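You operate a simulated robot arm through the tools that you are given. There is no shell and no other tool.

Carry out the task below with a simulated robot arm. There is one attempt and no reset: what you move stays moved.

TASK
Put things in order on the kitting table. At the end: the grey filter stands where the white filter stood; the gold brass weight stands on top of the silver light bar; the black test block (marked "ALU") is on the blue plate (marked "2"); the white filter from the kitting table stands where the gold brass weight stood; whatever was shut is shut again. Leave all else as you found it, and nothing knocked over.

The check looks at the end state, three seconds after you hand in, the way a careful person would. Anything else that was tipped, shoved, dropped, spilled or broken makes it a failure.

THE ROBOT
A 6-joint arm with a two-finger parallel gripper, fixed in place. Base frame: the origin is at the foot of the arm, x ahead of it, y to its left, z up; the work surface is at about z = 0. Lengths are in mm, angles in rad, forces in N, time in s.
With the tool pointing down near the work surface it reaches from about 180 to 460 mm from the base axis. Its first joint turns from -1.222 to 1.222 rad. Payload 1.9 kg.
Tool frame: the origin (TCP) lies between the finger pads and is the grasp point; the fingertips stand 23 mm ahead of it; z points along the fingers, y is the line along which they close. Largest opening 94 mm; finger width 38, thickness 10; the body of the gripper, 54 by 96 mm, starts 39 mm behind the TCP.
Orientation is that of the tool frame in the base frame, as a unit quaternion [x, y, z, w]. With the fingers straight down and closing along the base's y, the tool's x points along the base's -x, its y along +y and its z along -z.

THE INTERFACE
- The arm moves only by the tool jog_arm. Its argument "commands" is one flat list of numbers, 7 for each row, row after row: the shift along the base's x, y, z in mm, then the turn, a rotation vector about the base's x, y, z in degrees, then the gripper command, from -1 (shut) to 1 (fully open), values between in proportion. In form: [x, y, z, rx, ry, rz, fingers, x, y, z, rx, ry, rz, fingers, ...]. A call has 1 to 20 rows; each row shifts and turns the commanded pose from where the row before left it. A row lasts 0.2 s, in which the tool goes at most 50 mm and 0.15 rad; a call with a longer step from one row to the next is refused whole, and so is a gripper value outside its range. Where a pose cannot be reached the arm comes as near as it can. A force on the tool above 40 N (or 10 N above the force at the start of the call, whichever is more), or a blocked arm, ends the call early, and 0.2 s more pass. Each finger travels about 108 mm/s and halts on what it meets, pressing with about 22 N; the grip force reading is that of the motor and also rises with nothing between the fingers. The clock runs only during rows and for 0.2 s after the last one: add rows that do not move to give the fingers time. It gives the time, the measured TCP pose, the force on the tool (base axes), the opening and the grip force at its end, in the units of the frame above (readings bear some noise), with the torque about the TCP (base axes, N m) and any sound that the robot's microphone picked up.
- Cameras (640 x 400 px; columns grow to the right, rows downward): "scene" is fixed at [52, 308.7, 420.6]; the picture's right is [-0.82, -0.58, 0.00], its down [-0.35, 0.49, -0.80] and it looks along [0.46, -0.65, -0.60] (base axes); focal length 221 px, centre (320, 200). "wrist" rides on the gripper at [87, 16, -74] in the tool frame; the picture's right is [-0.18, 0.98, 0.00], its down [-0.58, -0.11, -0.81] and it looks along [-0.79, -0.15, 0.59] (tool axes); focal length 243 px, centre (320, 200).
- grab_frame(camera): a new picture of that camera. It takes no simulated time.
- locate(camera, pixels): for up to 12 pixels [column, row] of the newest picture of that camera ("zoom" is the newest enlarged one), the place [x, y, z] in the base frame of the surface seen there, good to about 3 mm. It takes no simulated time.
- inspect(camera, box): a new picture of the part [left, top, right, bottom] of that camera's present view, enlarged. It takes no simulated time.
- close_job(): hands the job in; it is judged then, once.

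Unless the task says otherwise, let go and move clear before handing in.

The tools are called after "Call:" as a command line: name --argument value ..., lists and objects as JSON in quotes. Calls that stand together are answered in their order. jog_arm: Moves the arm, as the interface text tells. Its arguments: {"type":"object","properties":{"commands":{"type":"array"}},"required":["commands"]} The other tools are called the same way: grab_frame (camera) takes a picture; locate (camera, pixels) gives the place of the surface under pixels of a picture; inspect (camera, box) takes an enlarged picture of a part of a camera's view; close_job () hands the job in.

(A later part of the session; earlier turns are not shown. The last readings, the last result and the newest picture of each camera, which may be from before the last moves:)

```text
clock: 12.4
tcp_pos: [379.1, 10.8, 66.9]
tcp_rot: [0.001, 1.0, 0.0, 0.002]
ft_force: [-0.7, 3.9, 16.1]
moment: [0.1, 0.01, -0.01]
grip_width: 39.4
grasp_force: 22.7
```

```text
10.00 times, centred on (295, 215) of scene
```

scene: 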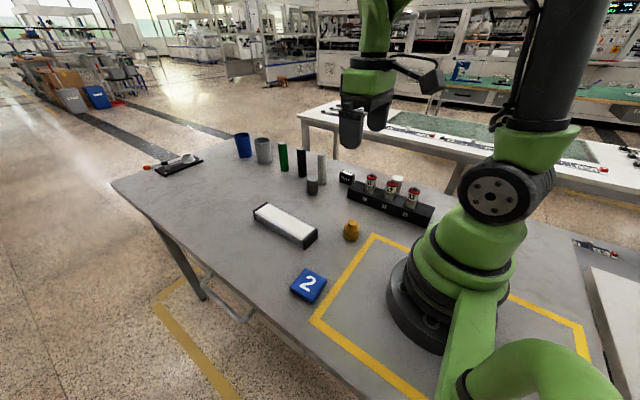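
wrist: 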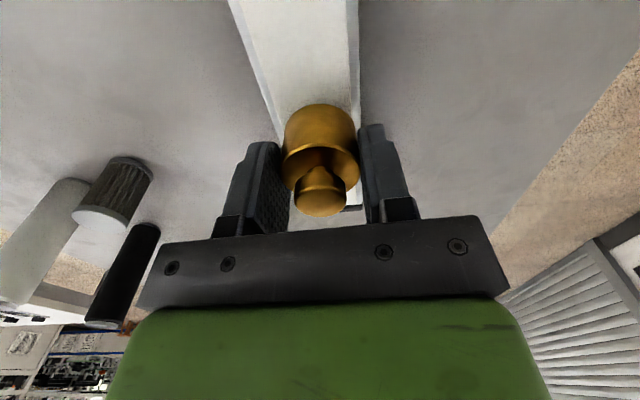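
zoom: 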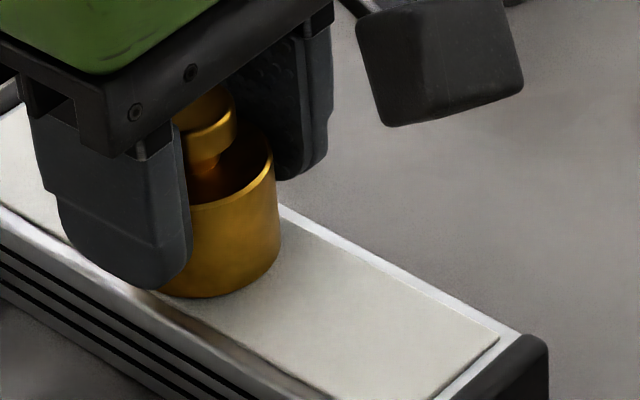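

Contact is made (fz +16 N) and the weight sits flat on the bar. I'll back off 1.5 mm to relieve the pressure, then open the fingers.

Call:
jog_arm --commands '[0, 0, 1.5, 0, 0, 0, -1, 0, 0, 0, 0, 0, 0, -1]'

Call:
jog_arm --commands '[0, 0, 0, 0, 0, 0, 0, 0, 0, 0, 0, 0, 0, 0.6, 0, 0, 0, 0, 0, 0, 0.6]'

Call:
grab_frame --camera "wrist"

Call:
inspect --camera "scene" --box '[250, 180, 330, 250]'

```text
clock: 13.0
tcp_pos: [378.3, 11.7, 69.3]
tcp_rot: [0.001, 1.0, 0.001, 0.0]
ft_force: [0.7, -0.7, -2.5]
moment: [-0.02, -0.02, -0.01]
grip_width: 39.5
grasp_force: 22.0
```

```text
clock: 13.8
tcp_pos: [378.3, 9.1, 70.5]
tcp_rot: [0.001, 1.0, 0.001, 0.001]
ft_force: [0.3, 0.5, 0.2]
moment: [0.01, 0.02, -0.03]
grip_width: 75.3
grasp_force: 0.1
```

```text
taken
```

wrist: 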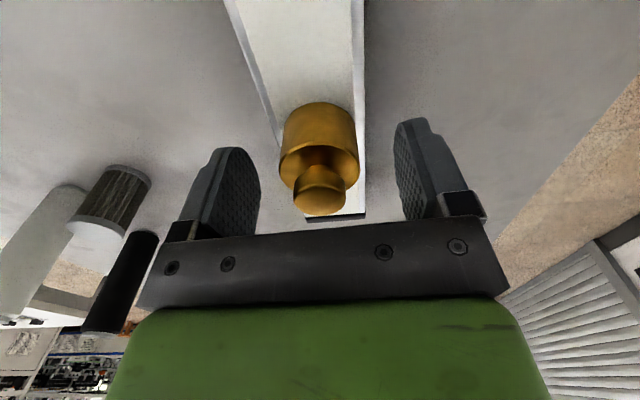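

```text
5.71 times, centred on (290, 215) of scene
```

zoom: 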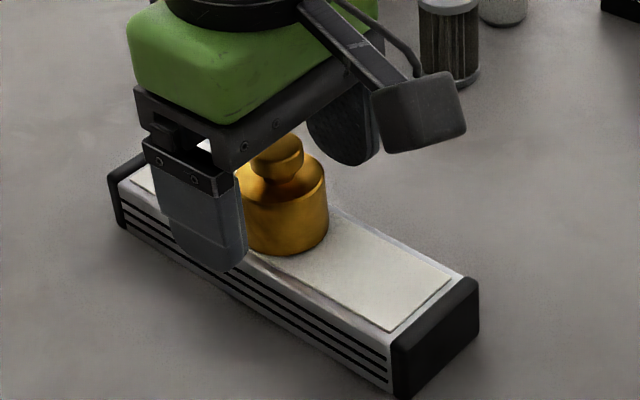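

The weight stands free and upright on the bar at wrist (318,155). I'll rise clear, then travel high to above the white filter behind the rack.

Call:
jog_arm --commands '[0, 0, 20, 0, 0, 0, 0.6, 0, 0, 40, 0, 0, 0, 0.6, 0, 0, 40, 0, 0, 0, 0.6, 0, 0, 40, 0, 0, 0, 0.6, 0, 0, 30, 0, 0, 0, 1, 0, 0, 0, 0, 0, 0, 1]'

Call:
inspect --camera "scene" --box '[240, 180, 340, 260]'

Call:
jog_arm --commands '[-18, -34, 0, 0, 0, 0, 1, -18, -34, 0, 0, 0, 0, 1, -18, -34, 0, 0, 0, 0, 1, -18, -34, 0, 0, 0, 0, 1, -18, -34, 0, 0, 0, 0, 1, -18, -34, 0, 0, 0, 0, 1, -18, -34, 0, 0, 0, 0, 1, -18, -34, 0, 0, 0, 0, 1, -18, -34, 0, 0, 0, 0, 1, -17, -34, 0, 0, 0, 0, 1, 0, 0, 0, 0, 0, 0, 1, 0, 0, 0, 0, 0, 0, 1]'

Call:
grab_frame --camera "wrist"

Call:
grab_frame --camera "scene"

```text
clock: 15.2
tcp_pos: [380.2, 9.5, 238.5]
tcp_rot: [0.0, 1.0, 0.0, 0.0]
ft_force: [0.2, 0.9, 0.2]
moment: [-0.01, -0.01, -0.05]
grip_width: 93.9
grasp_force: 0.0
```

```text
5.00 times, centred on (290, 220) of scene
```

zoom: 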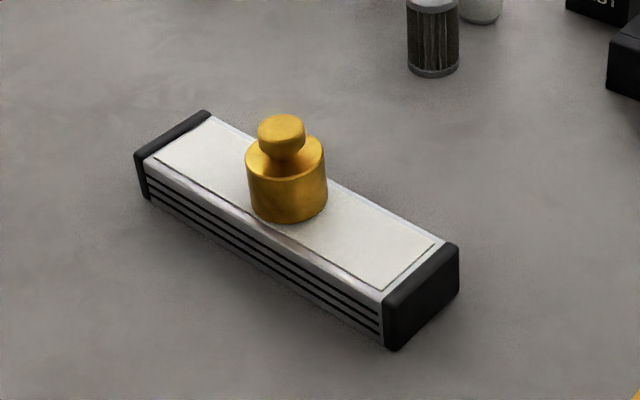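

```text
clock: 17.8
tcp_pos: [200.6, -327.7, 240.9]
tcp_rot: [0.001, 1.0, 0.0, 0.001]
ft_force: [-0.1, 0.6, 0.2]
moment: [0.0, -0.03, -0.01]
grip_width: 94.2
grasp_force: 0.1
```

```text
taken
```

wrist: 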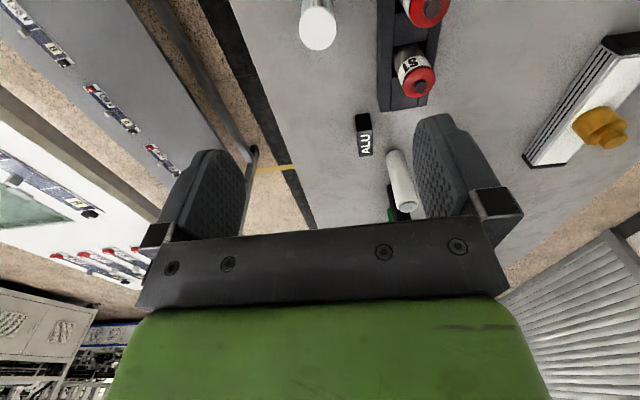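

```text
taken
```

scene: 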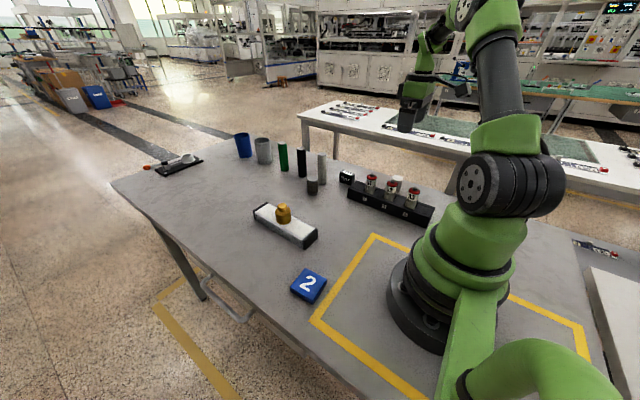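

The weight is centred on the bar, and the arm is now above the white filter, whose cap shows at wrist (318,30). I'll measure the cap from here.

Call:
inspect --camera "wrist" --box '[280, 0, 360, 60]'

Call:
locate --camera "wrist" --pixels '[[318, 28], [302, 28], [333, 28], [318, 15], [318, 46], [310, 20], [326, 20], [310, 38], [326, 38], [384, 100], [384, 40], [364, 145]]'

```text
6.67 times, centred on (320, 30) of wrist
```

zoom: 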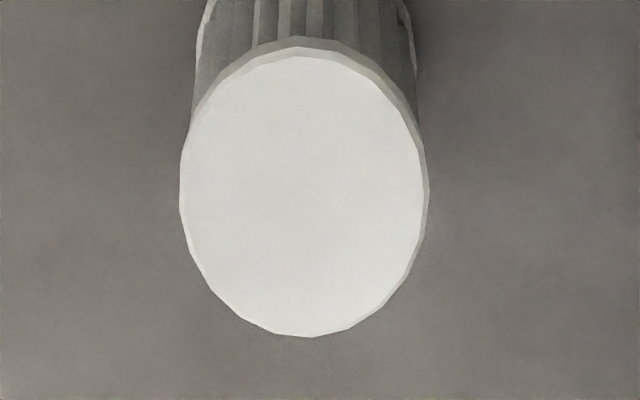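

```text
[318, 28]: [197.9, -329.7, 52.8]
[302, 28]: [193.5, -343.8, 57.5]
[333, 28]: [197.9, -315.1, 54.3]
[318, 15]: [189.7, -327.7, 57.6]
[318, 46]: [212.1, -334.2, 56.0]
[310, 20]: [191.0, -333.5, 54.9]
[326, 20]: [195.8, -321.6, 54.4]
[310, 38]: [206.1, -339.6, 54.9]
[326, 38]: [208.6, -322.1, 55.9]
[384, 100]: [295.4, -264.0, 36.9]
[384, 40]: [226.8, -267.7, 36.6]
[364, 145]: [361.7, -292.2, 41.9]
```

The cap centre is at about (199.7,-329.6) and the TCP is almost right above it. I'll narrow the opening to about 70 mm to stay clear of the rack (back edge y≈-266) and descend partway first.

Call:
jog_arm --commands '[0, -0.5, -35, 0, 0, 0, 0.5, 0, 0, -40, 0, 0, 0, 0.5, 0, 0, -40, 0, 0, 0, 0.5, 0, 0, -20, 0, 0, 0, 0.5, 0, 0, 0, 0, 0, 0, 0.5, 0, 0, 0, 0, 0, 0, 0.5]'

Call:
grab_frame --camera "wrist"

Call:
inspect --camera "scene" --box '[330, 110, 450, 230]'

```text
clock: 19.2
tcp_pos: [198.8, -329.9, 104.3]
tcp_rot: [0.001, 1.0, 0.001, 0.001]
ft_force: [-0.4, -0.5, 0.4]
moment: [-0.03, 0.0, 0.0]
grip_width: 70.6
grasp_force: 0.0
```

```text
taken
```

wrist: 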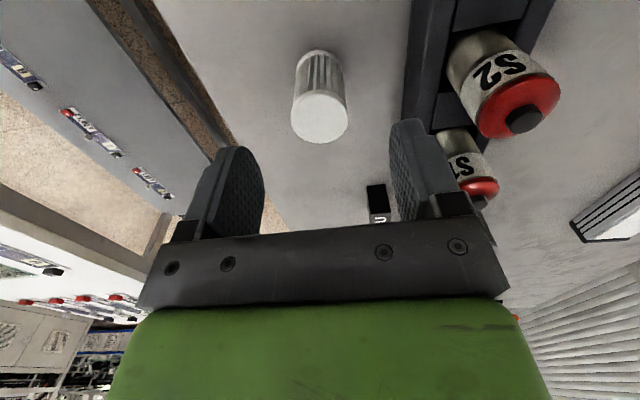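

```text
3.33 times, centred on (390, 170) of scene
```

zoom: 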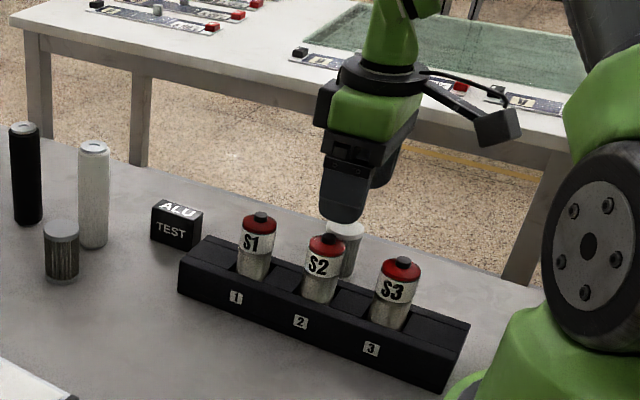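

The filter at wrist (320,105) lines up between the fingers, and bottle S2 is well off to the right. I'll lower to z≈38.

Call:
jog_arm --commands '[0, 0, -25, 0, 0, 0, 0.5, 0, 0, -25, 0, 0, 0, 0.5, 0, 0, -16, 0, 0, 0, 0.5, 0, 0, 0, 0, 0, 0, 0.5, 0, 0, 0, 0, 0, 0, 0.5]'

Call:
grab_frame --camera "wrist"

Call:
inspect --camera "scene" --box '[330, 110, 450, 230]'

```text
clock: 20.4
tcp_pos: [197.2, -328.8, 38.8]
tcp_rot: [0.001, 1.0, 0.001, -0.001]
ft_force: [-0.4, -0.3, 0.9]
moment: [0.01, -0.03, -0.02]
grip_width: 70.7
grasp_force: 0.1
```

```text
taken
```

wrist: 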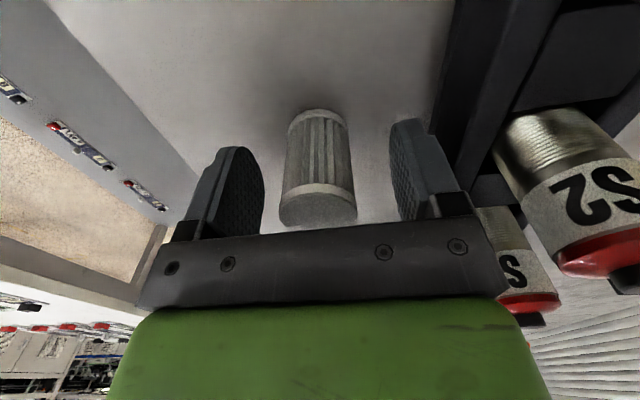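

```text
3.33 times, centred on (390, 170) of scene
```

zoom: 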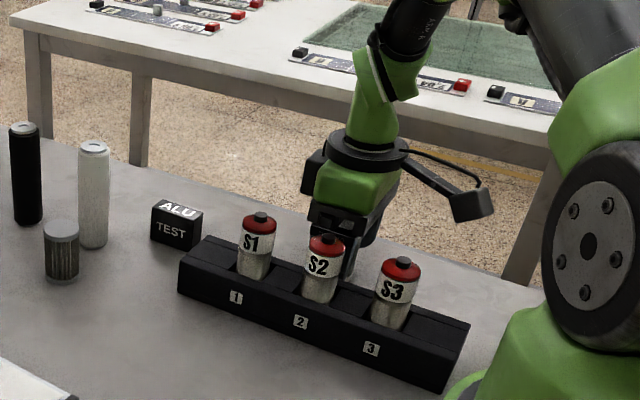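

The white filter stands between the pads at wrist (318,165) and nothing else is in the gap. I'll close the fingers.

Call:
jog_arm --commands '[0, 0, 0, 0, 0, 0, 0.1, 0, 0, 0, 0, 0, 0, -0.2, 0, 0, 0, 0, 0, 0, -1, 0, 0, 0, 0, 0, 0, -1]'

Call:
grab_frame --camera "wrist"

```text
clock: 21.4
tcp_pos: [196.8, -328.5, 38.5]
tcp_rot: [0.001, 1.0, 0.0, 0.001]
ft_force: [0.1, 0.6, 1.6]
moment: [0.01, -0.02, 0.01]
grip_width: 34.2
grasp_force: 21.9
```

```text
taken
```

wrist: 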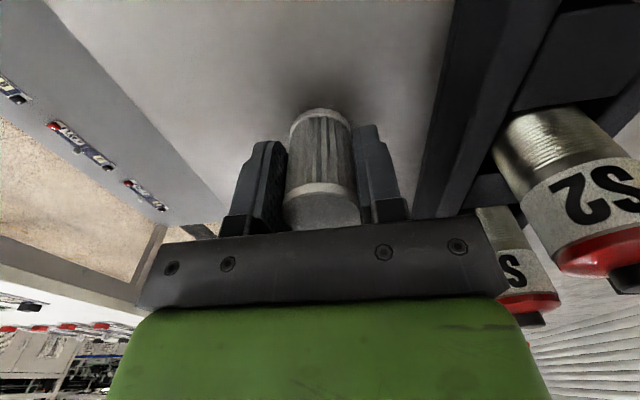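

The filter is gripped at 34.2 mm with 22 N. I'll lift it straight up well above the bottles and check.

Call:
jog_arm --commands '[0, 0, 8, 0, 0, 0, -1, 0, 0, 25, 0, 0, 0, -1, 0, 0, 35, 0, 0, 0, -1, 0, 0, 40, 0, 0, 0, -1, 0, 0, 40, 0, 0, 0, -1, 0, 0, 0, 0, 0, 0, -1, 0, 0, 0, 0, 0, 0, -1]'

Call:
grab_frame --camera "wrist"

Call:
inspect --camera "scene" --box '[330, 80, 450, 230]'

```text
clock: 23.0
tcp_pos: [198.6, -327.4, 186.0]
tcp_rot: [0.0, 1.0, -0.001, 0.0]
ft_force: [-0.1, 0.0, -1.0]
moment: [0.02, 0.05, 0.03]
grip_width: 34.0
grasp_force: 21.6
```

```text
taken
```

wrist: 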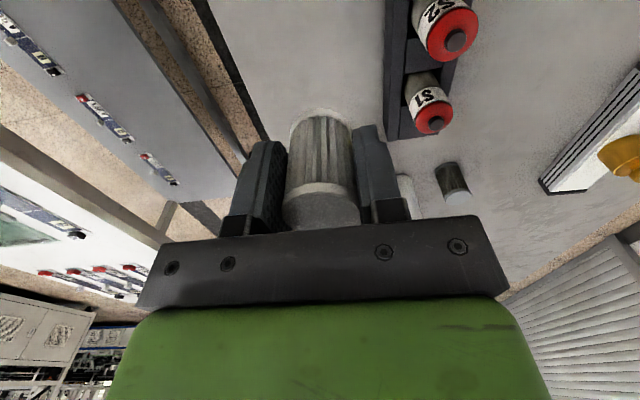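

```text
2.67 times, centred on (390, 155) of scene
```

zoom: 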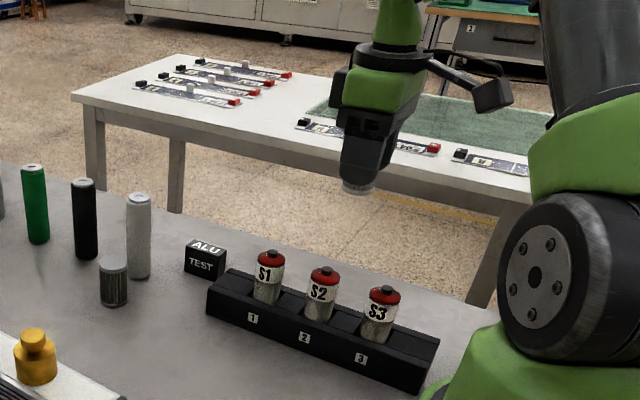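

The filter is lifted with its bottom at about z=147, above the bottles. I'll carry it to where the gold weight stood, around (219,-69).

Call:
jog_arm --commands '[2.4, 32.5, 0, 0, 0, 0, -1, 2.4, 32.5, 0, 0, 0, 0, -1, 2.4, 32.5, 0, 0, 0, 0, -1, 2.4, 32.5, 0, 0, 0, 0, -1, 2.4, 32.5, 0, 0, 0, 0, -1, 2.4, 32.5, 0, 0, 0, 0, -1, 2.4, 32.5, 0, 0, 0, 0, -1, 2.4, 32.5, 0, 0, 0, 0, -1, 0, 0, -40, 0, 0, 0, -1, 0, 0, -40, 0, 0, 0, -1, 0, 0, -20, 0, 0, 0, -1, 0, 0, 0, 0, 0, 0, -1, 0, 0, 0, 0, 0, 0, -1]'

Call:
grab_frame --camera "wrist"

Call:
inspect --camera "scene" --box '[300, 140, 440, 260]'

```text
clock: 25.8
tcp_pos: [219.5, -71.0, 86.1]
tcp_rot: [0.001, 1.0, 0.0, 0.0]
ft_force: [0.6, -0.4, -0.7]
moment: [0.02, 0.0, 0.03]
grip_width: 34.1
grasp_force: 21.7
```

```text
taken
```

wrist: 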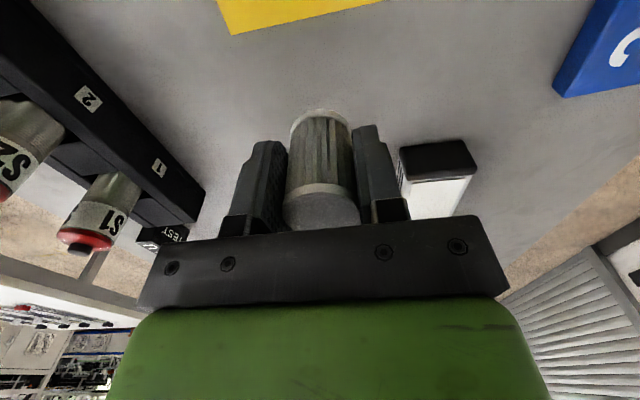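

```text
3.33 times, centred on (370, 200) of scene
```

zoom: 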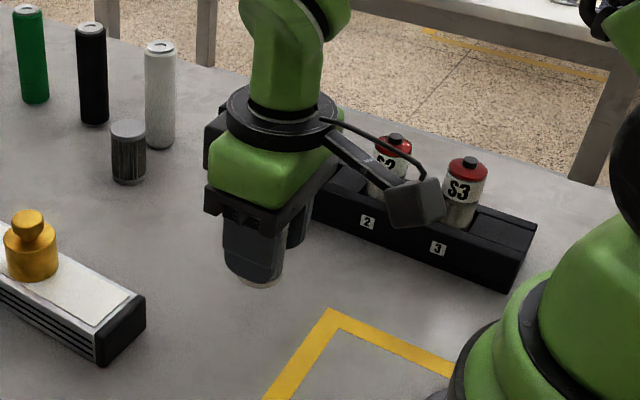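

The pose is (219.5,-71,86), over the old gold spot. I'll lower to just above the table, then step down to contact.

Call:
jog_arm --commands '[0, 0.5, -25, 0, 0, 0, -1, 0, 0, -15, 0, 0, 0, -1, 0, 0, -4, 0, 0, 0, -1, 0, 0, 0, 0, 0, 0, -1, 0, 0, 0, 0, 0, 0, -1]'

Call:
jog_arm --commands '[0, 0, -1.5, 0, 0, 0, -1, 0, 0, 0, 0, 0, 0, -1]'

Call:
jog_arm --commands '[0, 0, -1.2, 0, 0, 0, -1, 0, 0, 0, 0, 0, 0, -1]'

Call:
inspect --camera "scene" --box '[325, 190, 385, 250]'

```text
clock: 27.0
tcp_pos: [217.8, -68.9, 41.3]
tcp_rot: [0.001, 1.0, 0.0, 0.0]
ft_force: [0.0, 0.5, -0.7]
moment: [-0.01, -0.01, -0.02]
grip_width: 33.7
grasp_force: 22.3
```

```text
clock: 27.6
tcp_pos: [217.5, -68.6, 38.9]
tcp_rot: [0.002, 1.0, 0.0, -0.001]
ft_force: [0.6, 0.3, -0.9]
moment: [0.02, 0.02, 0.01]
grip_width: 33.8
grasp_force: 21.9
```

```text
clock: 28.2
tcp_pos: [218.9, -68.4, 39.4]
tcp_rot: [0.001, 1.0, 0.0, 0.0]
ft_force: [0.0, -0.8, -0.6]
moment: [-0.02, -0.02, 0.0]
grip_width: 34.0
grasp_force: 21.8
```

```text
6.67 times, centred on (355, 220) of scene
```

zoom: 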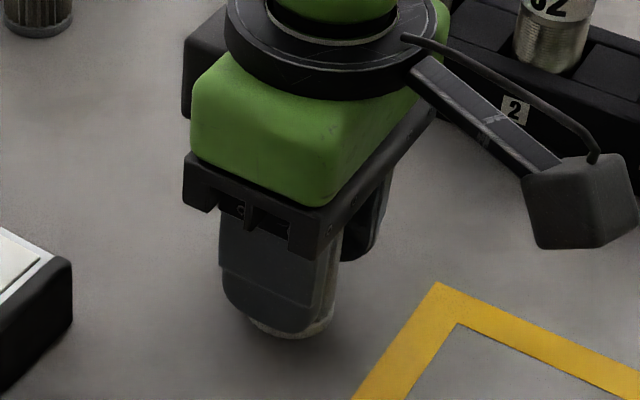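

There's still no contact at z≈39.4. I'll continue in 1 mm steps.

Call:
jog_arm --commands '[0, 0, -1, 0, 0, 0, -1, 0, 0, 0, 0, 0, 0, -1]'

Call:
jog_arm --commands '[0, 0, -0.8, 0, 0, 0, -1, 0, 0, 0, 0, 0, 0, -1]'

```text
clock: 28.8
tcp_pos: [219.3, -68.1, 38.5]
tcp_rot: [0.0, 1.0, 0.0, 0.001]
ft_force: [-1.1, -0.9, 13.8]
moment: [-0.04, 0.0, -0.02]
grip_width: 34.2
grasp_force: 21.4
```

```text
clock: 29.4
tcp_pos: [218.3, -67.9, 37.8]
tcp_rot: [0.0, 1.0, 0.0, 0.0]
ft_force: [3.1, 3.4, 12.9]
moment: [0.16, -0.17, 0.03]
grip_width: 33.9
grasp_force: 22.3
```

Contact is confirmed (fz ≈ 13 N). I'll ease up 1 mm and open.

Call:
jog_arm --commands '[0, 0, 0.9, 0, 0, 0, -1, 0, 0, 0, 0, 0, 0, -1]'

Call:
jog_arm --commands '[0, 0, 0, 0, 0, 0, 0, 0, 0, 0, 0, 0, 0, 0.5, 0, 0, 0, 0, 0, 0, 0.5]'

Call:
grab_frame --camera "wrist"

```text
clock: 30.0
tcp_pos: [218.0, -67.8, 36.8]
tcp_rot: [0.001, 1.0, -0.001, -0.001]
ft_force: [0.6, 0.5, -0.8]
moment: [0.0, 0.0, -0.01]
grip_width: 33.8
grasp_force: 21.4
```

```text
clock: 30.8
tcp_pos: [217.6, -69.9, 38.1]
tcp_rot: [0.001, 1.0, 0.001, 0.0]
ft_force: [-0.5, -0.4, 0.8]
moment: [0.0, 0.0, 0.01]
grip_width: 70.5
grasp_force: 0.0
```

```text
taken
```

wrist: 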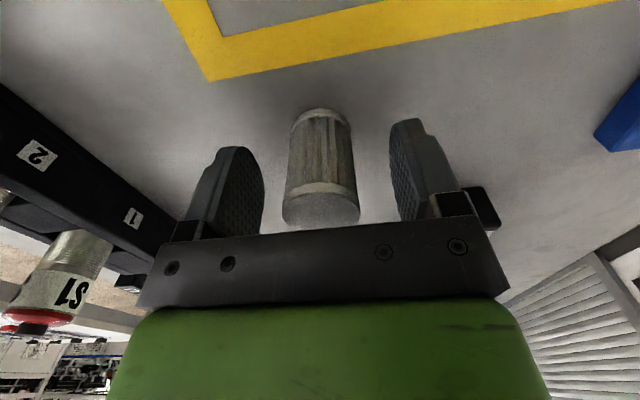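

The white filter stands free between the open pads. I'll rise clear and check it from the scene camera.

Call:
jog_arm --commands '[0, 0, 15, 0, 0, 0, 0.5, 0, 0, 35, 0, 0, 0, 0.5, 0, 0, 40, 0, 0, 0, 0.5, 0, 0, 40, 0, 0, 0, 0.5, 0, 0, 40, 0, 0, 0, 0.5, 0, 0, 0, 0, 0, 0, 0.5]'

Call:
inspect --camera "scene" --box '[325, 205, 375, 245]'

Call:
locate --camera "zoom" --pixels '[[320, 130], [320, 100], [260, 130], [380, 130], [320, 170], [320, 260], [270, 200], [370, 200], [320, 300], [320, 90], [330, 120], [310, 120]]'

Call:
inspect --camera "wrist" --box '[160, 0, 480, 240]'

```text
clock: 32.2
tcp_pos: [217.3, -71.3, 208.3]
tcp_rot: [0.0, 1.0, 0.0, 0.0]
ft_force: [0.3, -0.5, -0.4]
moment: [-0.02, 0.01, 0.02]
grip_width: 70.6
grasp_force: 0.1
```

```text
10.00 times, centred on (350, 225) of scene
```

zoom: 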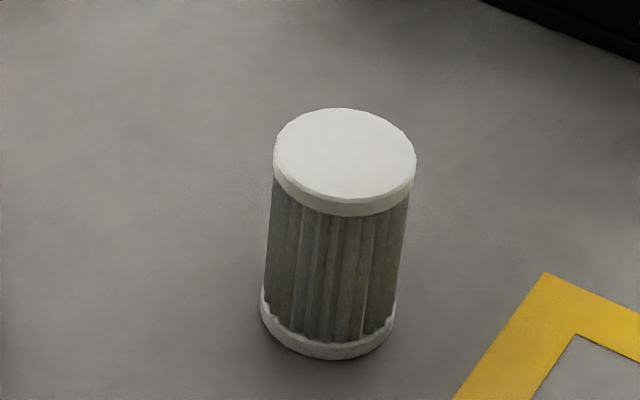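

```text
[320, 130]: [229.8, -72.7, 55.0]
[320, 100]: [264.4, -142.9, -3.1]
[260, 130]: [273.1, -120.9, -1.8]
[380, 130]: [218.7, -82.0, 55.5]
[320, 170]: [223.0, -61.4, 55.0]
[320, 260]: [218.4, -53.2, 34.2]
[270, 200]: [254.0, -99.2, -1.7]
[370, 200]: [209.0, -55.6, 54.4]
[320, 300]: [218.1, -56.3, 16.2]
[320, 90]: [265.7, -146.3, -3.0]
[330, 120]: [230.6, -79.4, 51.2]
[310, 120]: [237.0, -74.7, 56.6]
```

```text
1.67 times, centred on (320, 120) of wrist
```

zoom: 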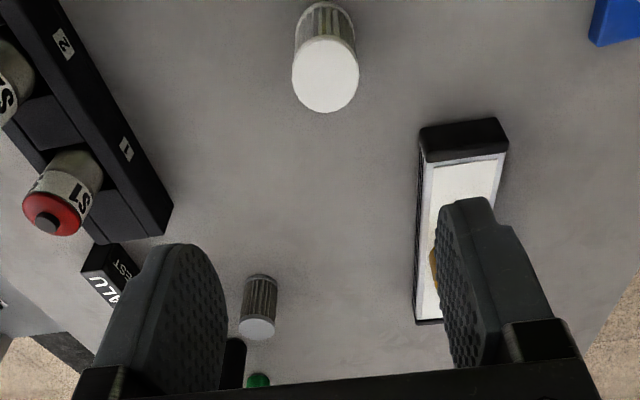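

The white filter is upright on the old gold spot, with its cap centre at about (221,-70). For the grey filter I'll turn the gripper -90° about z, so the palm and camera stay clear of the tall white cylinder, while moving above (419,-169).

Call:
jog_arm --commands '[16, -8, 2, 0, 0, -7.5, 0.5, 16, -8, 2, 0, 0, -7.5, 0.5, 16, -8, 2, 0, 0, -7.5, 0.5, 16, -8, 2, 0, 0, -7.5, 0.5, 16, -8, 2, 0, 0, -7.5, 0.5, 16, -8, 2, 0, 0, -7.5, 0.5, 16, -8, 0, 0, 0, -7.5, 0.5, 16, -8, 0, 0, 0, -7.5, 0.5, 16, -8, 0, 0, 0, -7.5, 0.5, 16, -8, 0, 0, 0, -7.5, 0.5, 16, -8, 0, 0, 0, -7.5, 0.5, 16, -8, 0, 0, 0, -7.5, 0.5, 0, 0, 0, 0, 0, 0, 0.5, 0, 0, 0, 0, 0, 0, 0.5]'

Call:
grab_frame --camera "wrist"

Call:
grab_frame --camera "scene"

```text
clock: 35.2
tcp_pos: [411.6, -165.1, 219.9]
tcp_rot: [0.708, 0.706, -0.001, 0.0]
ft_force: [0.2, -0.5, 0.6]
moment: [0.0, 0.02, 0.0]
grip_width: 70.7
grasp_force: 0.0
```

```text
taken
```

wrist: 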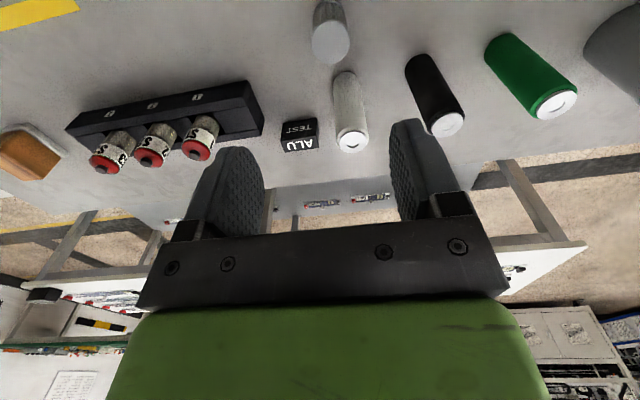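

```text
taken
```

scene: 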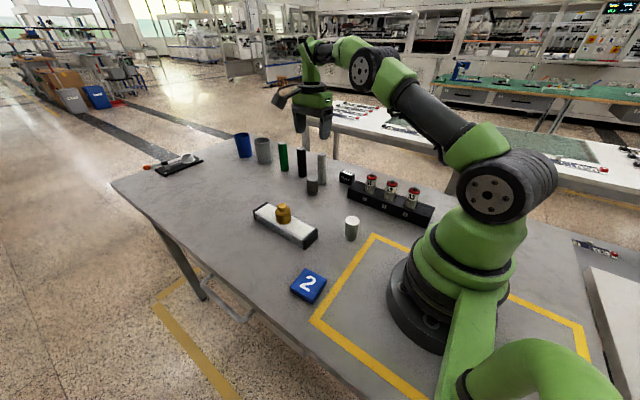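

The turn worked (tcp_rot [0.707,0.707,0,0]) and the grey cap shows at wrist (331,42). There's also an orange and white item I hadn't seen at wrist (30,155), so I'll look at both.

Call:
inspect --camera "wrist" --box '[0, 100, 120, 200]'

Call:
inspect --camera "wrist" --box '[0, 260, 160, 400]'

Call:
inspect --camera "wrist" --box '[290, 0, 370, 80]'

Call:
locate --camera "wrist" --pixels '[[30, 150], [40, 130], [20, 165], [331, 42], [315, 42], [347, 42], [331, 28], [331, 58], [322, 33], [340, 33], [322, 52], [340, 52]]'

```text
4.00 times, centred on (60, 150) of wrist
```

zoom: 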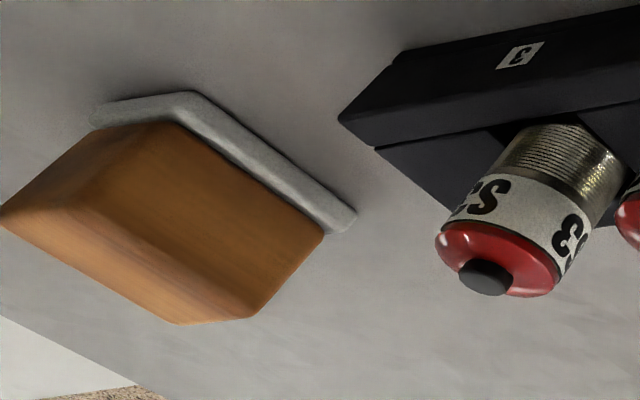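

```text
2.86 times, centred on (80, 330) of wrist
```

zoom: 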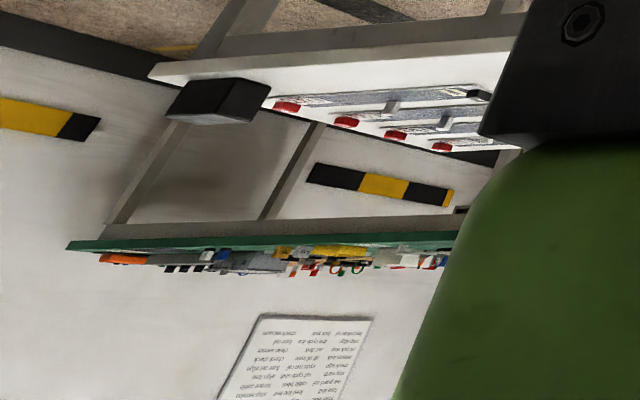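

```text
5.00 times, centred on (330, 40) of wrist
```

zoom: 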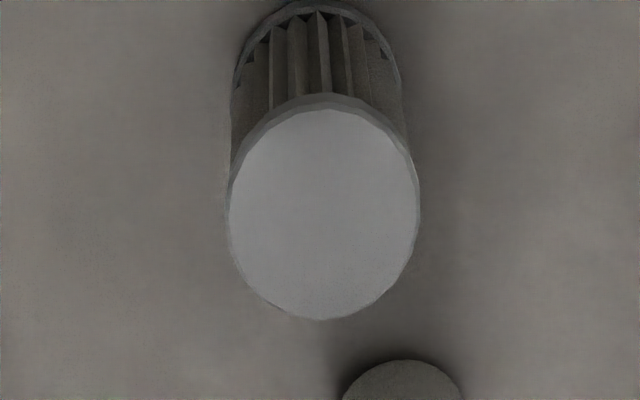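

```text
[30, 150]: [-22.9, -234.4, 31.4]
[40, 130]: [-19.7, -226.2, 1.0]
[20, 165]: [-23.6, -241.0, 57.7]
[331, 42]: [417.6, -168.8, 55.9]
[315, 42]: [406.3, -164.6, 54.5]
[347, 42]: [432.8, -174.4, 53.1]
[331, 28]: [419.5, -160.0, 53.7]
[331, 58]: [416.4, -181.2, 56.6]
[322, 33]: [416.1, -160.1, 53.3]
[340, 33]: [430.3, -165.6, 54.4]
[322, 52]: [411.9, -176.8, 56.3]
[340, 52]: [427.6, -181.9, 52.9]
```

The grey cap centre is at about (419.3,-170); the orange item at (-23,-234) is a separate part and stays untouched. I'll align and descend partway with a 70 mm opening.

Call:
jog_arm --commands '[4.5, -2.5, -20, 0, 0, 0, 0.5, 4.5, -2.6, -35, 0, 0, 0, 0.5, 0, 0, -35, 0, 0, 0, 0.5, 0, 0, -30, 0, 0, 0, 0.5, 0, 0, 0, 0, 0, 0, 0.5, 0, 0, 0, 0, 0, 0, 0.5]'

Call:
grab_frame --camera "wrist"

Call:
inspect --camera "scene" --box '[240, 90, 380, 220]'

```text
clock: 36.6
tcp_pos: [422.4, -170.0, 99.7]
tcp_rot: [0.708, 0.706, 0.0, 0.0]
ft_force: [-0.6, 0.3, -0.2]
moment: [-0.01, -0.05, -0.02]
grip_width: 70.8
grasp_force: 0.0
```

```text
taken
```

wrist: 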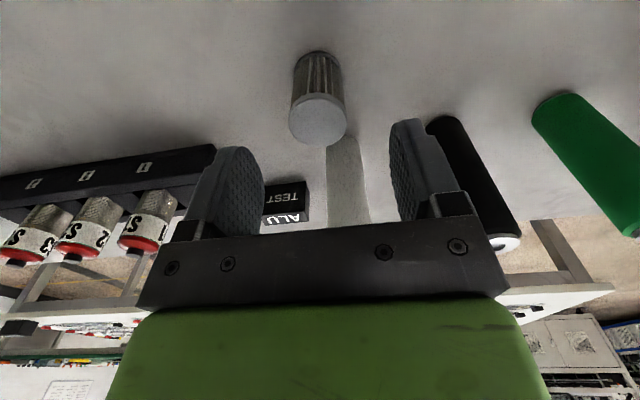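

```text
3.08 times, centred on (310, 155) of scene
```

zoom: 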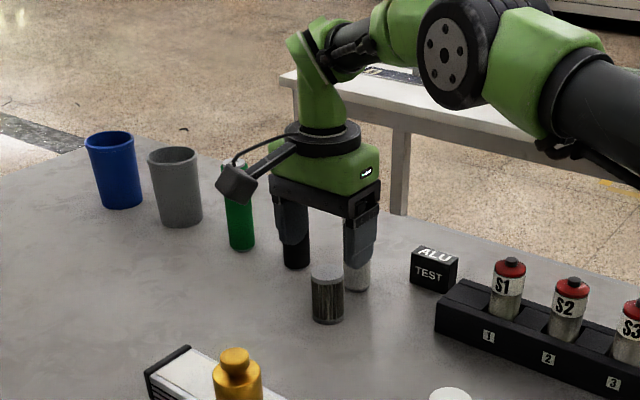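

The filter shows at wrist (318,100), centred between the fingers, and the tall white cylinder is clearly behind it. I'll lower to z≈38.

Call:
jog_arm --commands '[0, 0, -20, 0, 0, 0, 0.5, 0, 0, -20, 0, 0, 0, 0.5, 0, 0, -12, 0, 0, 0, 0.5, 0, 0, -10, 0, 0, 0, 0.5, 0, 0, 0, 0, 0, 0, 0.5, 0, 0, 0, 0, 0, 0, 0.5]'

Call:
grab_frame --camera "wrist"

Call:
inspect --camera "scene" --box '[250, 110, 370, 220]'

```text
clock: 38.0
tcp_pos: [418.8, -170.2, 39.4]
tcp_rot: [0.707, 0.707, 0.0, 0.0]
ft_force: [0.4, -0.1, -0.6]
moment: [0.03, 0.0, -0.01]
grip_width: 70.4
grasp_force: 0.1
```

```text
taken
```

wrist: 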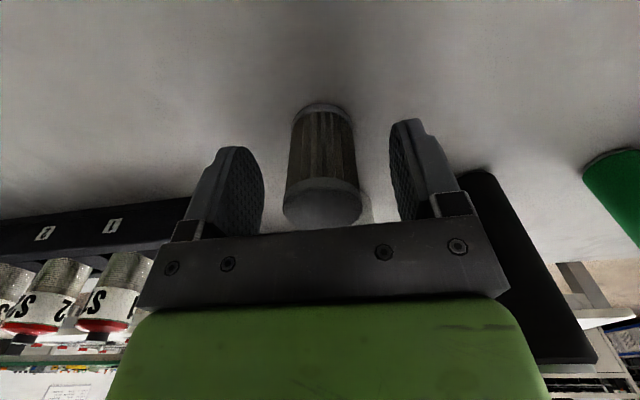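

```text
3.64 times, centred on (310, 165) of scene
```

zoom: 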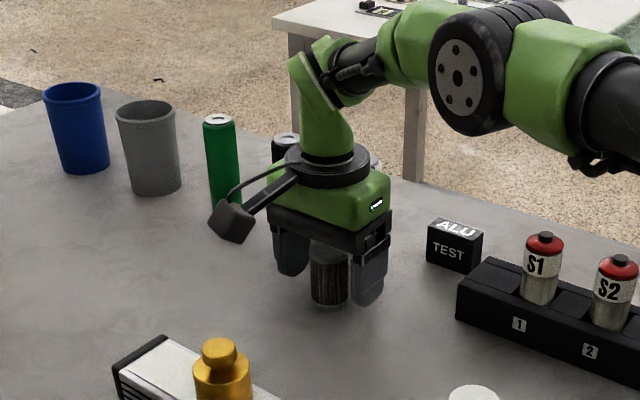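

The grey filter is between the pads at wrist (323,165) and the pose matches (418.8,-170.2,39.4). I'll close the fingers.

Call:
jog_arm --commands '[0, 0, 0, 0, 0, 0, 0.1, 0, 0, 0, 0, 0, 0, -0.2, 0, 0, 0, 0, 0, 0, -1, 0, 0, 0, 0, 0, 0, -1]'

Call:
grab_frame --camera "wrist"

```text
clock: 39.0
tcp_pos: [419.1, -169.4, 38.5]
tcp_rot: [0.708, 0.706, 0.001, 0.001]
ft_force: [-0.6, -0.3, 0.8]
moment: [0.01, 0.03, -0.01]
grip_width: 34.2
grasp_force: 21.8
```

```text
taken
```

wrist: 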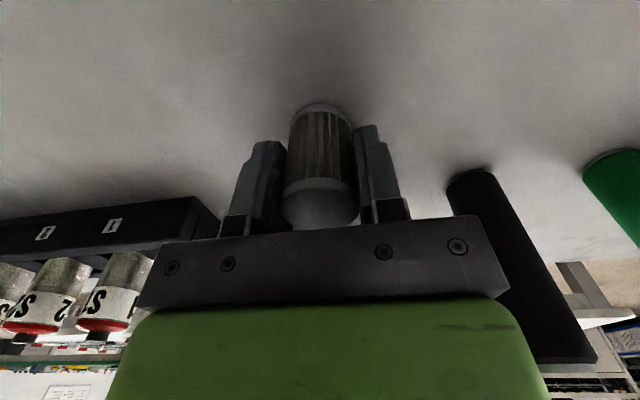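

The grey filter is gripped at 34.2 mm with 22 N. I'll lift it straight up, clear of the tall neighbours.

Call:
jog_arm --commands '[0, 0, 8, 0, 0, 0, -1, 0, 0, 25, 0, 0, 0, -1, 0, 0, 35, 0, 0, 0, -1, 0, 0, 40, 0, 0, 0, -1, 0, 0, 40, 0, 0, 0, -1, 0, 0, 12, 0, 0, 0, -1, 0, 0, 0, 0, 0, 0, -1]'

Call:
inspect --camera "scene" --box '[240, 70, 380, 210]'

```text
clock: 40.6
tcp_pos: [419.0, -171.2, 198.1]
tcp_rot: [0.708, 0.706, 0.0, 0.0]
ft_force: [0.2, -0.2, 0.1]
moment: [0.01, -0.01, 0.01]
grip_width: 34.3
grasp_force: 21.3
```

```text
2.86 times, centred on (310, 140) of scene
```

zoom: 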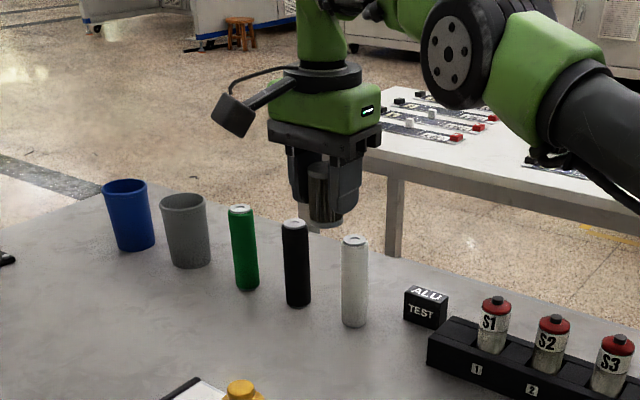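

The grey filter is up with its bottom at about z=160, above everything on the table. I'll carry it to the white filter's old spot while turning back +90°, so the camera won't hang over the bottles.

Call:
jog_arm --commands '[-18.3, -13.3, 0, 0, 0, 7.5, -1, -18.3, -13.3, 0, 0, 0, 7.5, -1, -18.3, -13.3, 0, 0, 0, 7.5, -1, -18.3, -13.3, 0, 0, 0, 7.5, -1, -18.3, -13.3, 0, 0, 0, 7.5, -1, -18.3, -13.3, 0, 0, 0, 7.5, -1, -18.3, -13.3, 0, 0, 0, 7.5, -1, -18.3, -13.3, 0, 0, 0, 7.5, -1, -18.3, -13.3, 0, 0, 0, 7.5, -1, -18.3, -13.3, 0, 0, 0, 7.5, -1, -18.3, -13.3, 0, 0, 0, 7.5, -1, -18.3, -13.3, 0, 0, 0, 7.5, -1, 0, 0, 0, 0, 0, 0, -1, 0, 0, 0, 0, 0, 0, -1]'

Call:
grab_frame --camera "wrist"

Call:
inspect --camera "scene" --box '[330, 80, 450, 230]'

```text
clock: 43.6
tcp_pos: [197.8, -330.1, 197.6]
tcp_rot: [0.001, 1.0, 0.0, 0.0]
ft_force: [0.1, 0.5, -0.3]
moment: [0.01, -0.01, -0.01]
grip_width: 33.9
grasp_force: 21.8
```

```text
taken
```

wrist: 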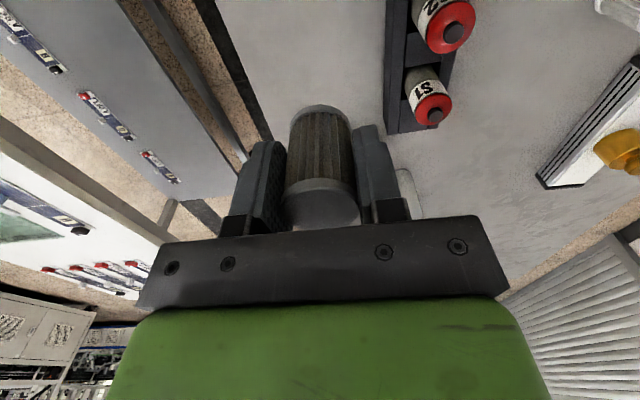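

```text
2.67 times, centred on (390, 155) of scene
```

zoom: 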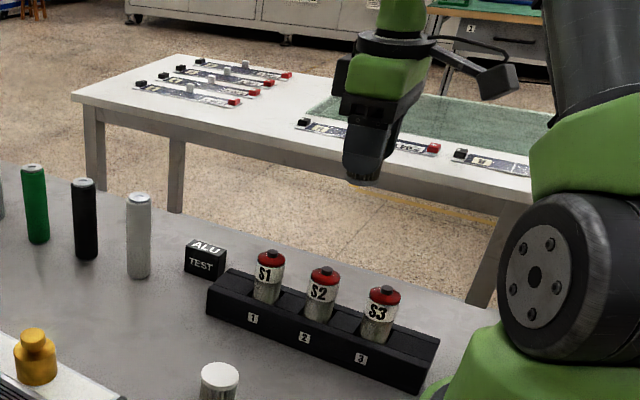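

The arm is above the old white spot at (198,-330) with yaw back to normal, and the path down is clear of the rack. I'll lower to just above the table.

Call:
jog_arm --commands '[0, 0, -35, 0, 0, 0, -1, 0, 0, -40, 0, 0, 0, -1, 0, 0, -40, 0, 0, 0, -1, 0, 0, -25, 0, 0, 0, -1, 0, 0, -14, 0, 0, 0, -1, 0, 0, 0, 0, 0, 0, -1, 0, 0, 0, 0, 0, 0, -1]'

Call:
grab_frame --camera "wrist"

Call:
inspect --camera "scene" --box '[330, 110, 450, 230]'

```text
clock: 45.2
tcp_pos: [200.0, -328.2, 44.8]
tcp_rot: [0.0, 1.0, 0.0, 0.0]
ft_force: [-0.1, -0.5, -0.1]
moment: [-0.02, 0.01, -0.01]
grip_width: 33.9
grasp_force: 22.4
```

```text
taken
```

wrist: 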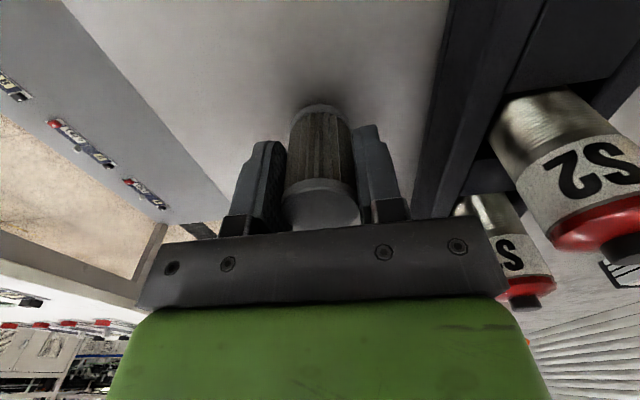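

```text
3.33 times, centred on (390, 170) of scene
```

zoom: 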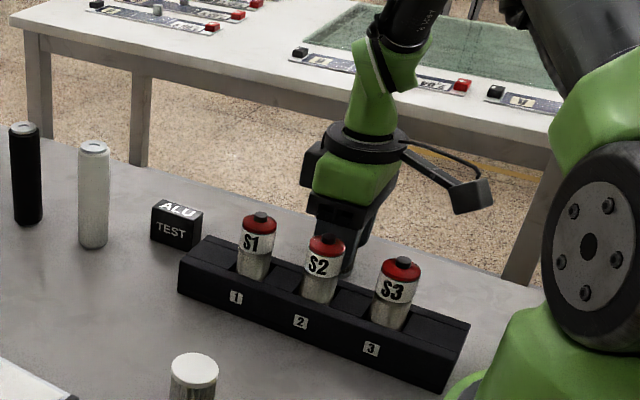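

The filter hangs a few mm above the table at (200,-328), and the bottles are untouched. I'll step down to contact.

Call:
jog_arm --commands '[0, 0, -3, 0, 0, 0, -1, 0, 0, 0, 0, 0, 0, -1]'

Call:
jog_arm --commands '[0, 0, -1.5, 0, 0, 0, -1, 0, 0, 0, 0, 0, 0, -1]'

Call:
jog_arm --commands '[0, 0, -1, 0, 0, 0, -1, 0, 0, 0, 0, 0, 0, -1]'

```text
clock: 45.8
tcp_pos: [200.0, -329.4, 42.3]
tcp_rot: [0.001, 1.0, 0.0, 0.0]
ft_force: [0.3, 0.5, -0.1]
moment: [0.02, -0.04, 0.01]
grip_width: 33.9
grasp_force: 21.5
```

```text
clock: 46.4
tcp_pos: [200.2, -328.2, 40.5]
tcp_rot: [0.001, 1.0, 0.0, 0.0]
ft_force: [0.4, -0.3, -1.1]
moment: [-0.02, 0.03, -0.01]
grip_width: 33.8
grasp_force: 21.8
```

```text
clock: 47.0
tcp_pos: [200.7, -330.4, 39.7]
tcp_rot: [0.001, 1.0, 0.0, 0.0]
ft_force: [-0.1, 0.1, -0.9]
moment: [-0.01, 0.03, -0.02]
grip_width: 33.9
grasp_force: 22.2
```

There's no contact yet at z≈39. I'll take two more small steps.

Call:
jog_arm --commands '[0, 0, -0.8, 0, 0, 0, -1, 0, 0, 0, 0, 0, 0, -1]'

Call:
jog_arm --commands '[0, 0, -0.8, 0, 0, 0, -1, 0, 0, 0, 0, 0, 0, -1]'

```text
clock: 47.6
tcp_pos: [200.1, -329.7, 38.7]
tcp_rot: [0.001, 1.0, 0.0, 0.001]
ft_force: [-1.1, 1.3, 11.9]
moment: [0.02, 0.04, 0.0]
grip_width: 34.1
grasp_force: 22.2
```

```text
clock: 48.2
tcp_pos: [199.3, -329.9, 38.8]
tcp_rot: [0.001, 1.0, -0.001, 0.002]
ft_force: [-1.7, 2.4, 25.0]
moment: [0.06, -0.03, -0.04]
grip_width: 34.0
grasp_force: 22.1
```

Contact is firm (25 N). I'll ease up 1.2 mm, then open to about 70 mm, which stays clear of the rack.

Call:
jog_arm --commands '[0, 0, 1.2, 0, 0, 0, -1, 0, 0, 0, 0, 0, 0, -1]'

Call:
jog_arm --commands '[0, 0, 0, 0, 0, 0, 0, 0, 0, 0, 0, 0, 0, 0.5, 0, 0, 0, 0, 0, 0, 0.5]'

Call:
grab_frame --camera "wrist"

```text
clock: 48.8
tcp_pos: [199.5, -330.7, 37.8]
tcp_rot: [0.0, 1.0, 0.0, 0.002]
ft_force: [4.6, -2.5, 9.8]
moment: [-0.09, -0.19, -0.01]
grip_width: 33.9
grasp_force: 21.7
```

```text
clock: 49.6
tcp_pos: [198.9, -329.6, 38.6]
tcp_rot: [0.001, 1.0, 0.0, 0.0]
ft_force: [-0.3, 0.2, 0.6]
moment: [0.0, 0.01, 0.02]
grip_width: 70.4
grasp_force: 0.0
```

```text
taken
```

wrist: 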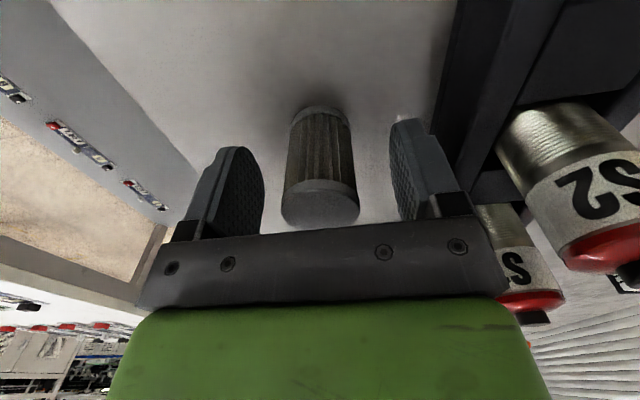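

The grey filter stands free, almost exactly where the white one was in the same view. I'll rise straight up and check.

Call:
jog_arm --commands '[0, 0, 12, 0, 0, 0, 0.5, 0, 0, 35, 0, 0, 0, 0.5, 0, 0, 40, 0, 0, 0, 0.5, 0, 0, 40, 0, 0, 0, 0.5, 0, 0, 35, 0, 0, 0, 0.5, 0, 0, 0, 0, 0, 0, 0.5]'

Call:
inspect --camera "scene" --box '[350, 160, 430, 220]'

Call:
grab_frame --camera "wrist"

Call:
inspect --camera "wrist" --box '[280, 0, 440, 180]'

```text
clock: 51.0
tcp_pos: [198.1, -329.2, 201.0]
tcp_rot: [0.001, 1.0, 0.0, 0.0]
ft_force: [-0.9, 0.3, 0.3]
moment: [-0.01, 0.0, 0.01]
grip_width: 70.5
grasp_force: 0.1
```

```text
6.67 times, centred on (390, 190) of scene
```

zoom: 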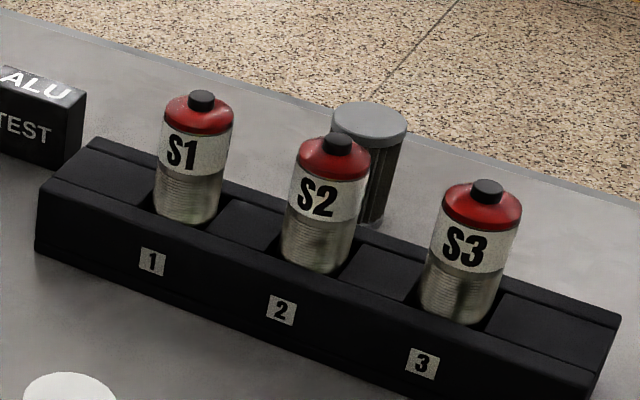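

```text
taken
```

wrist: 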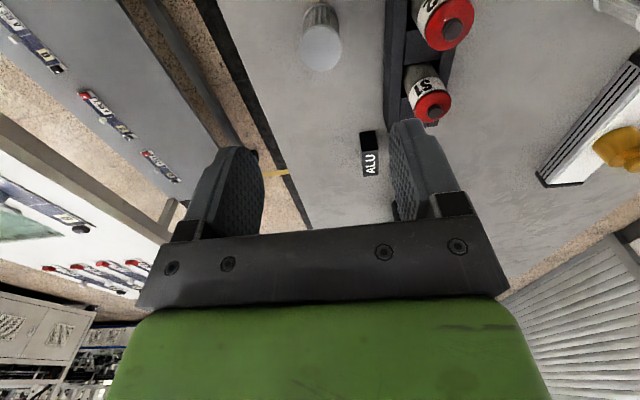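

```text
2.22 times, centred on (360, 90) of wrist
```

zoom: 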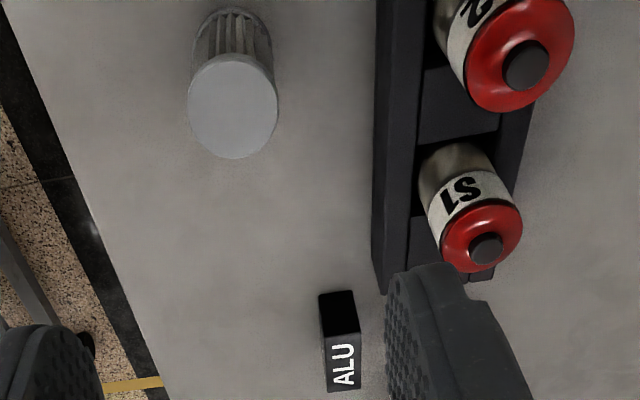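

The grey filter is upright behind the rack at scene (400,180). I'll move above the ALU block and measure it.

Call:
jog_arm --commands '[32, 8, 0, 0, 0, 0, 0.5, 32, 8, 0, 0, 0, 0, 0.5, 32, 8, 0, 0, 0, 0, 0.5, 32, 8, 0, 0, 0, 0, 0.5, 32, 9, 0, 0, 0, 0, 0.5, 0, 0, 0, 0, 0, 0, 0.5, 0, 0, 0, 0, 0, 0, 0.5]'

Call:
grab_frame --camera "wrist"

Call:
inspect --camera "wrist" --box '[260, 0, 380, 90]'

Call:
locate --camera "zoom" --pixels '[[300, 150], [250, 150], [350, 150], [300, 200], [300, 100], [260, 250], [340, 250], [300, 250], [300, 300], [300, 60], [340, 60], [260, 60]]'

```text
clock: 52.6
tcp_pos: [358.1, -279.8, 198.6]
tcp_rot: [0.0, 1.0, 0.0, 0.0]
ft_force: [-0.6, -0.4, -0.9]
moment: [0.02, -0.03, 0.01]
grip_width: 70.1
grasp_force: 0.0
out of reach, approached as far as the arm can: row 5
```

```text
taken
```

wrist: 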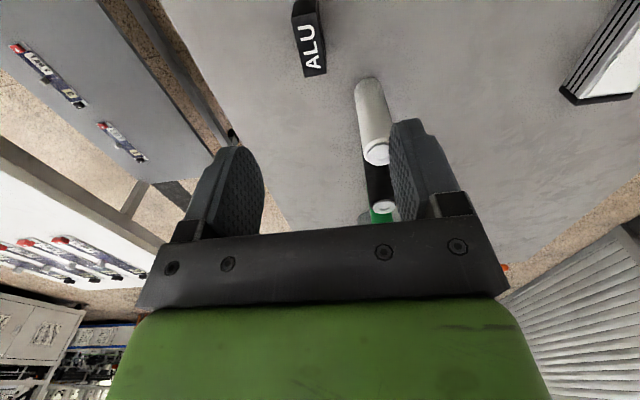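

```text
4.44 times, centred on (320, 45) of wrist
```

zoom: 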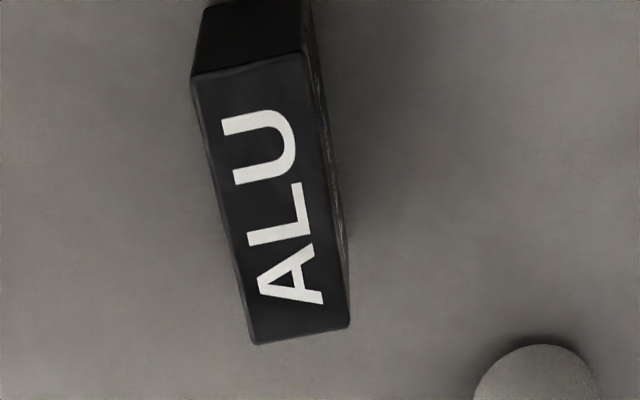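

```text
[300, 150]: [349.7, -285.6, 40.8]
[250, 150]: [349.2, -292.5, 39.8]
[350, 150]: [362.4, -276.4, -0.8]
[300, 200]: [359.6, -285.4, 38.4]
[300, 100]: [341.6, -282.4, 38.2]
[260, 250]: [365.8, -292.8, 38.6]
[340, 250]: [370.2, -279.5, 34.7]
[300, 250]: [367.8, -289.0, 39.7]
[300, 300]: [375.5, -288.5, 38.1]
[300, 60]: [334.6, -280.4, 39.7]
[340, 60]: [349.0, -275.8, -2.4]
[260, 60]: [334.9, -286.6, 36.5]
```

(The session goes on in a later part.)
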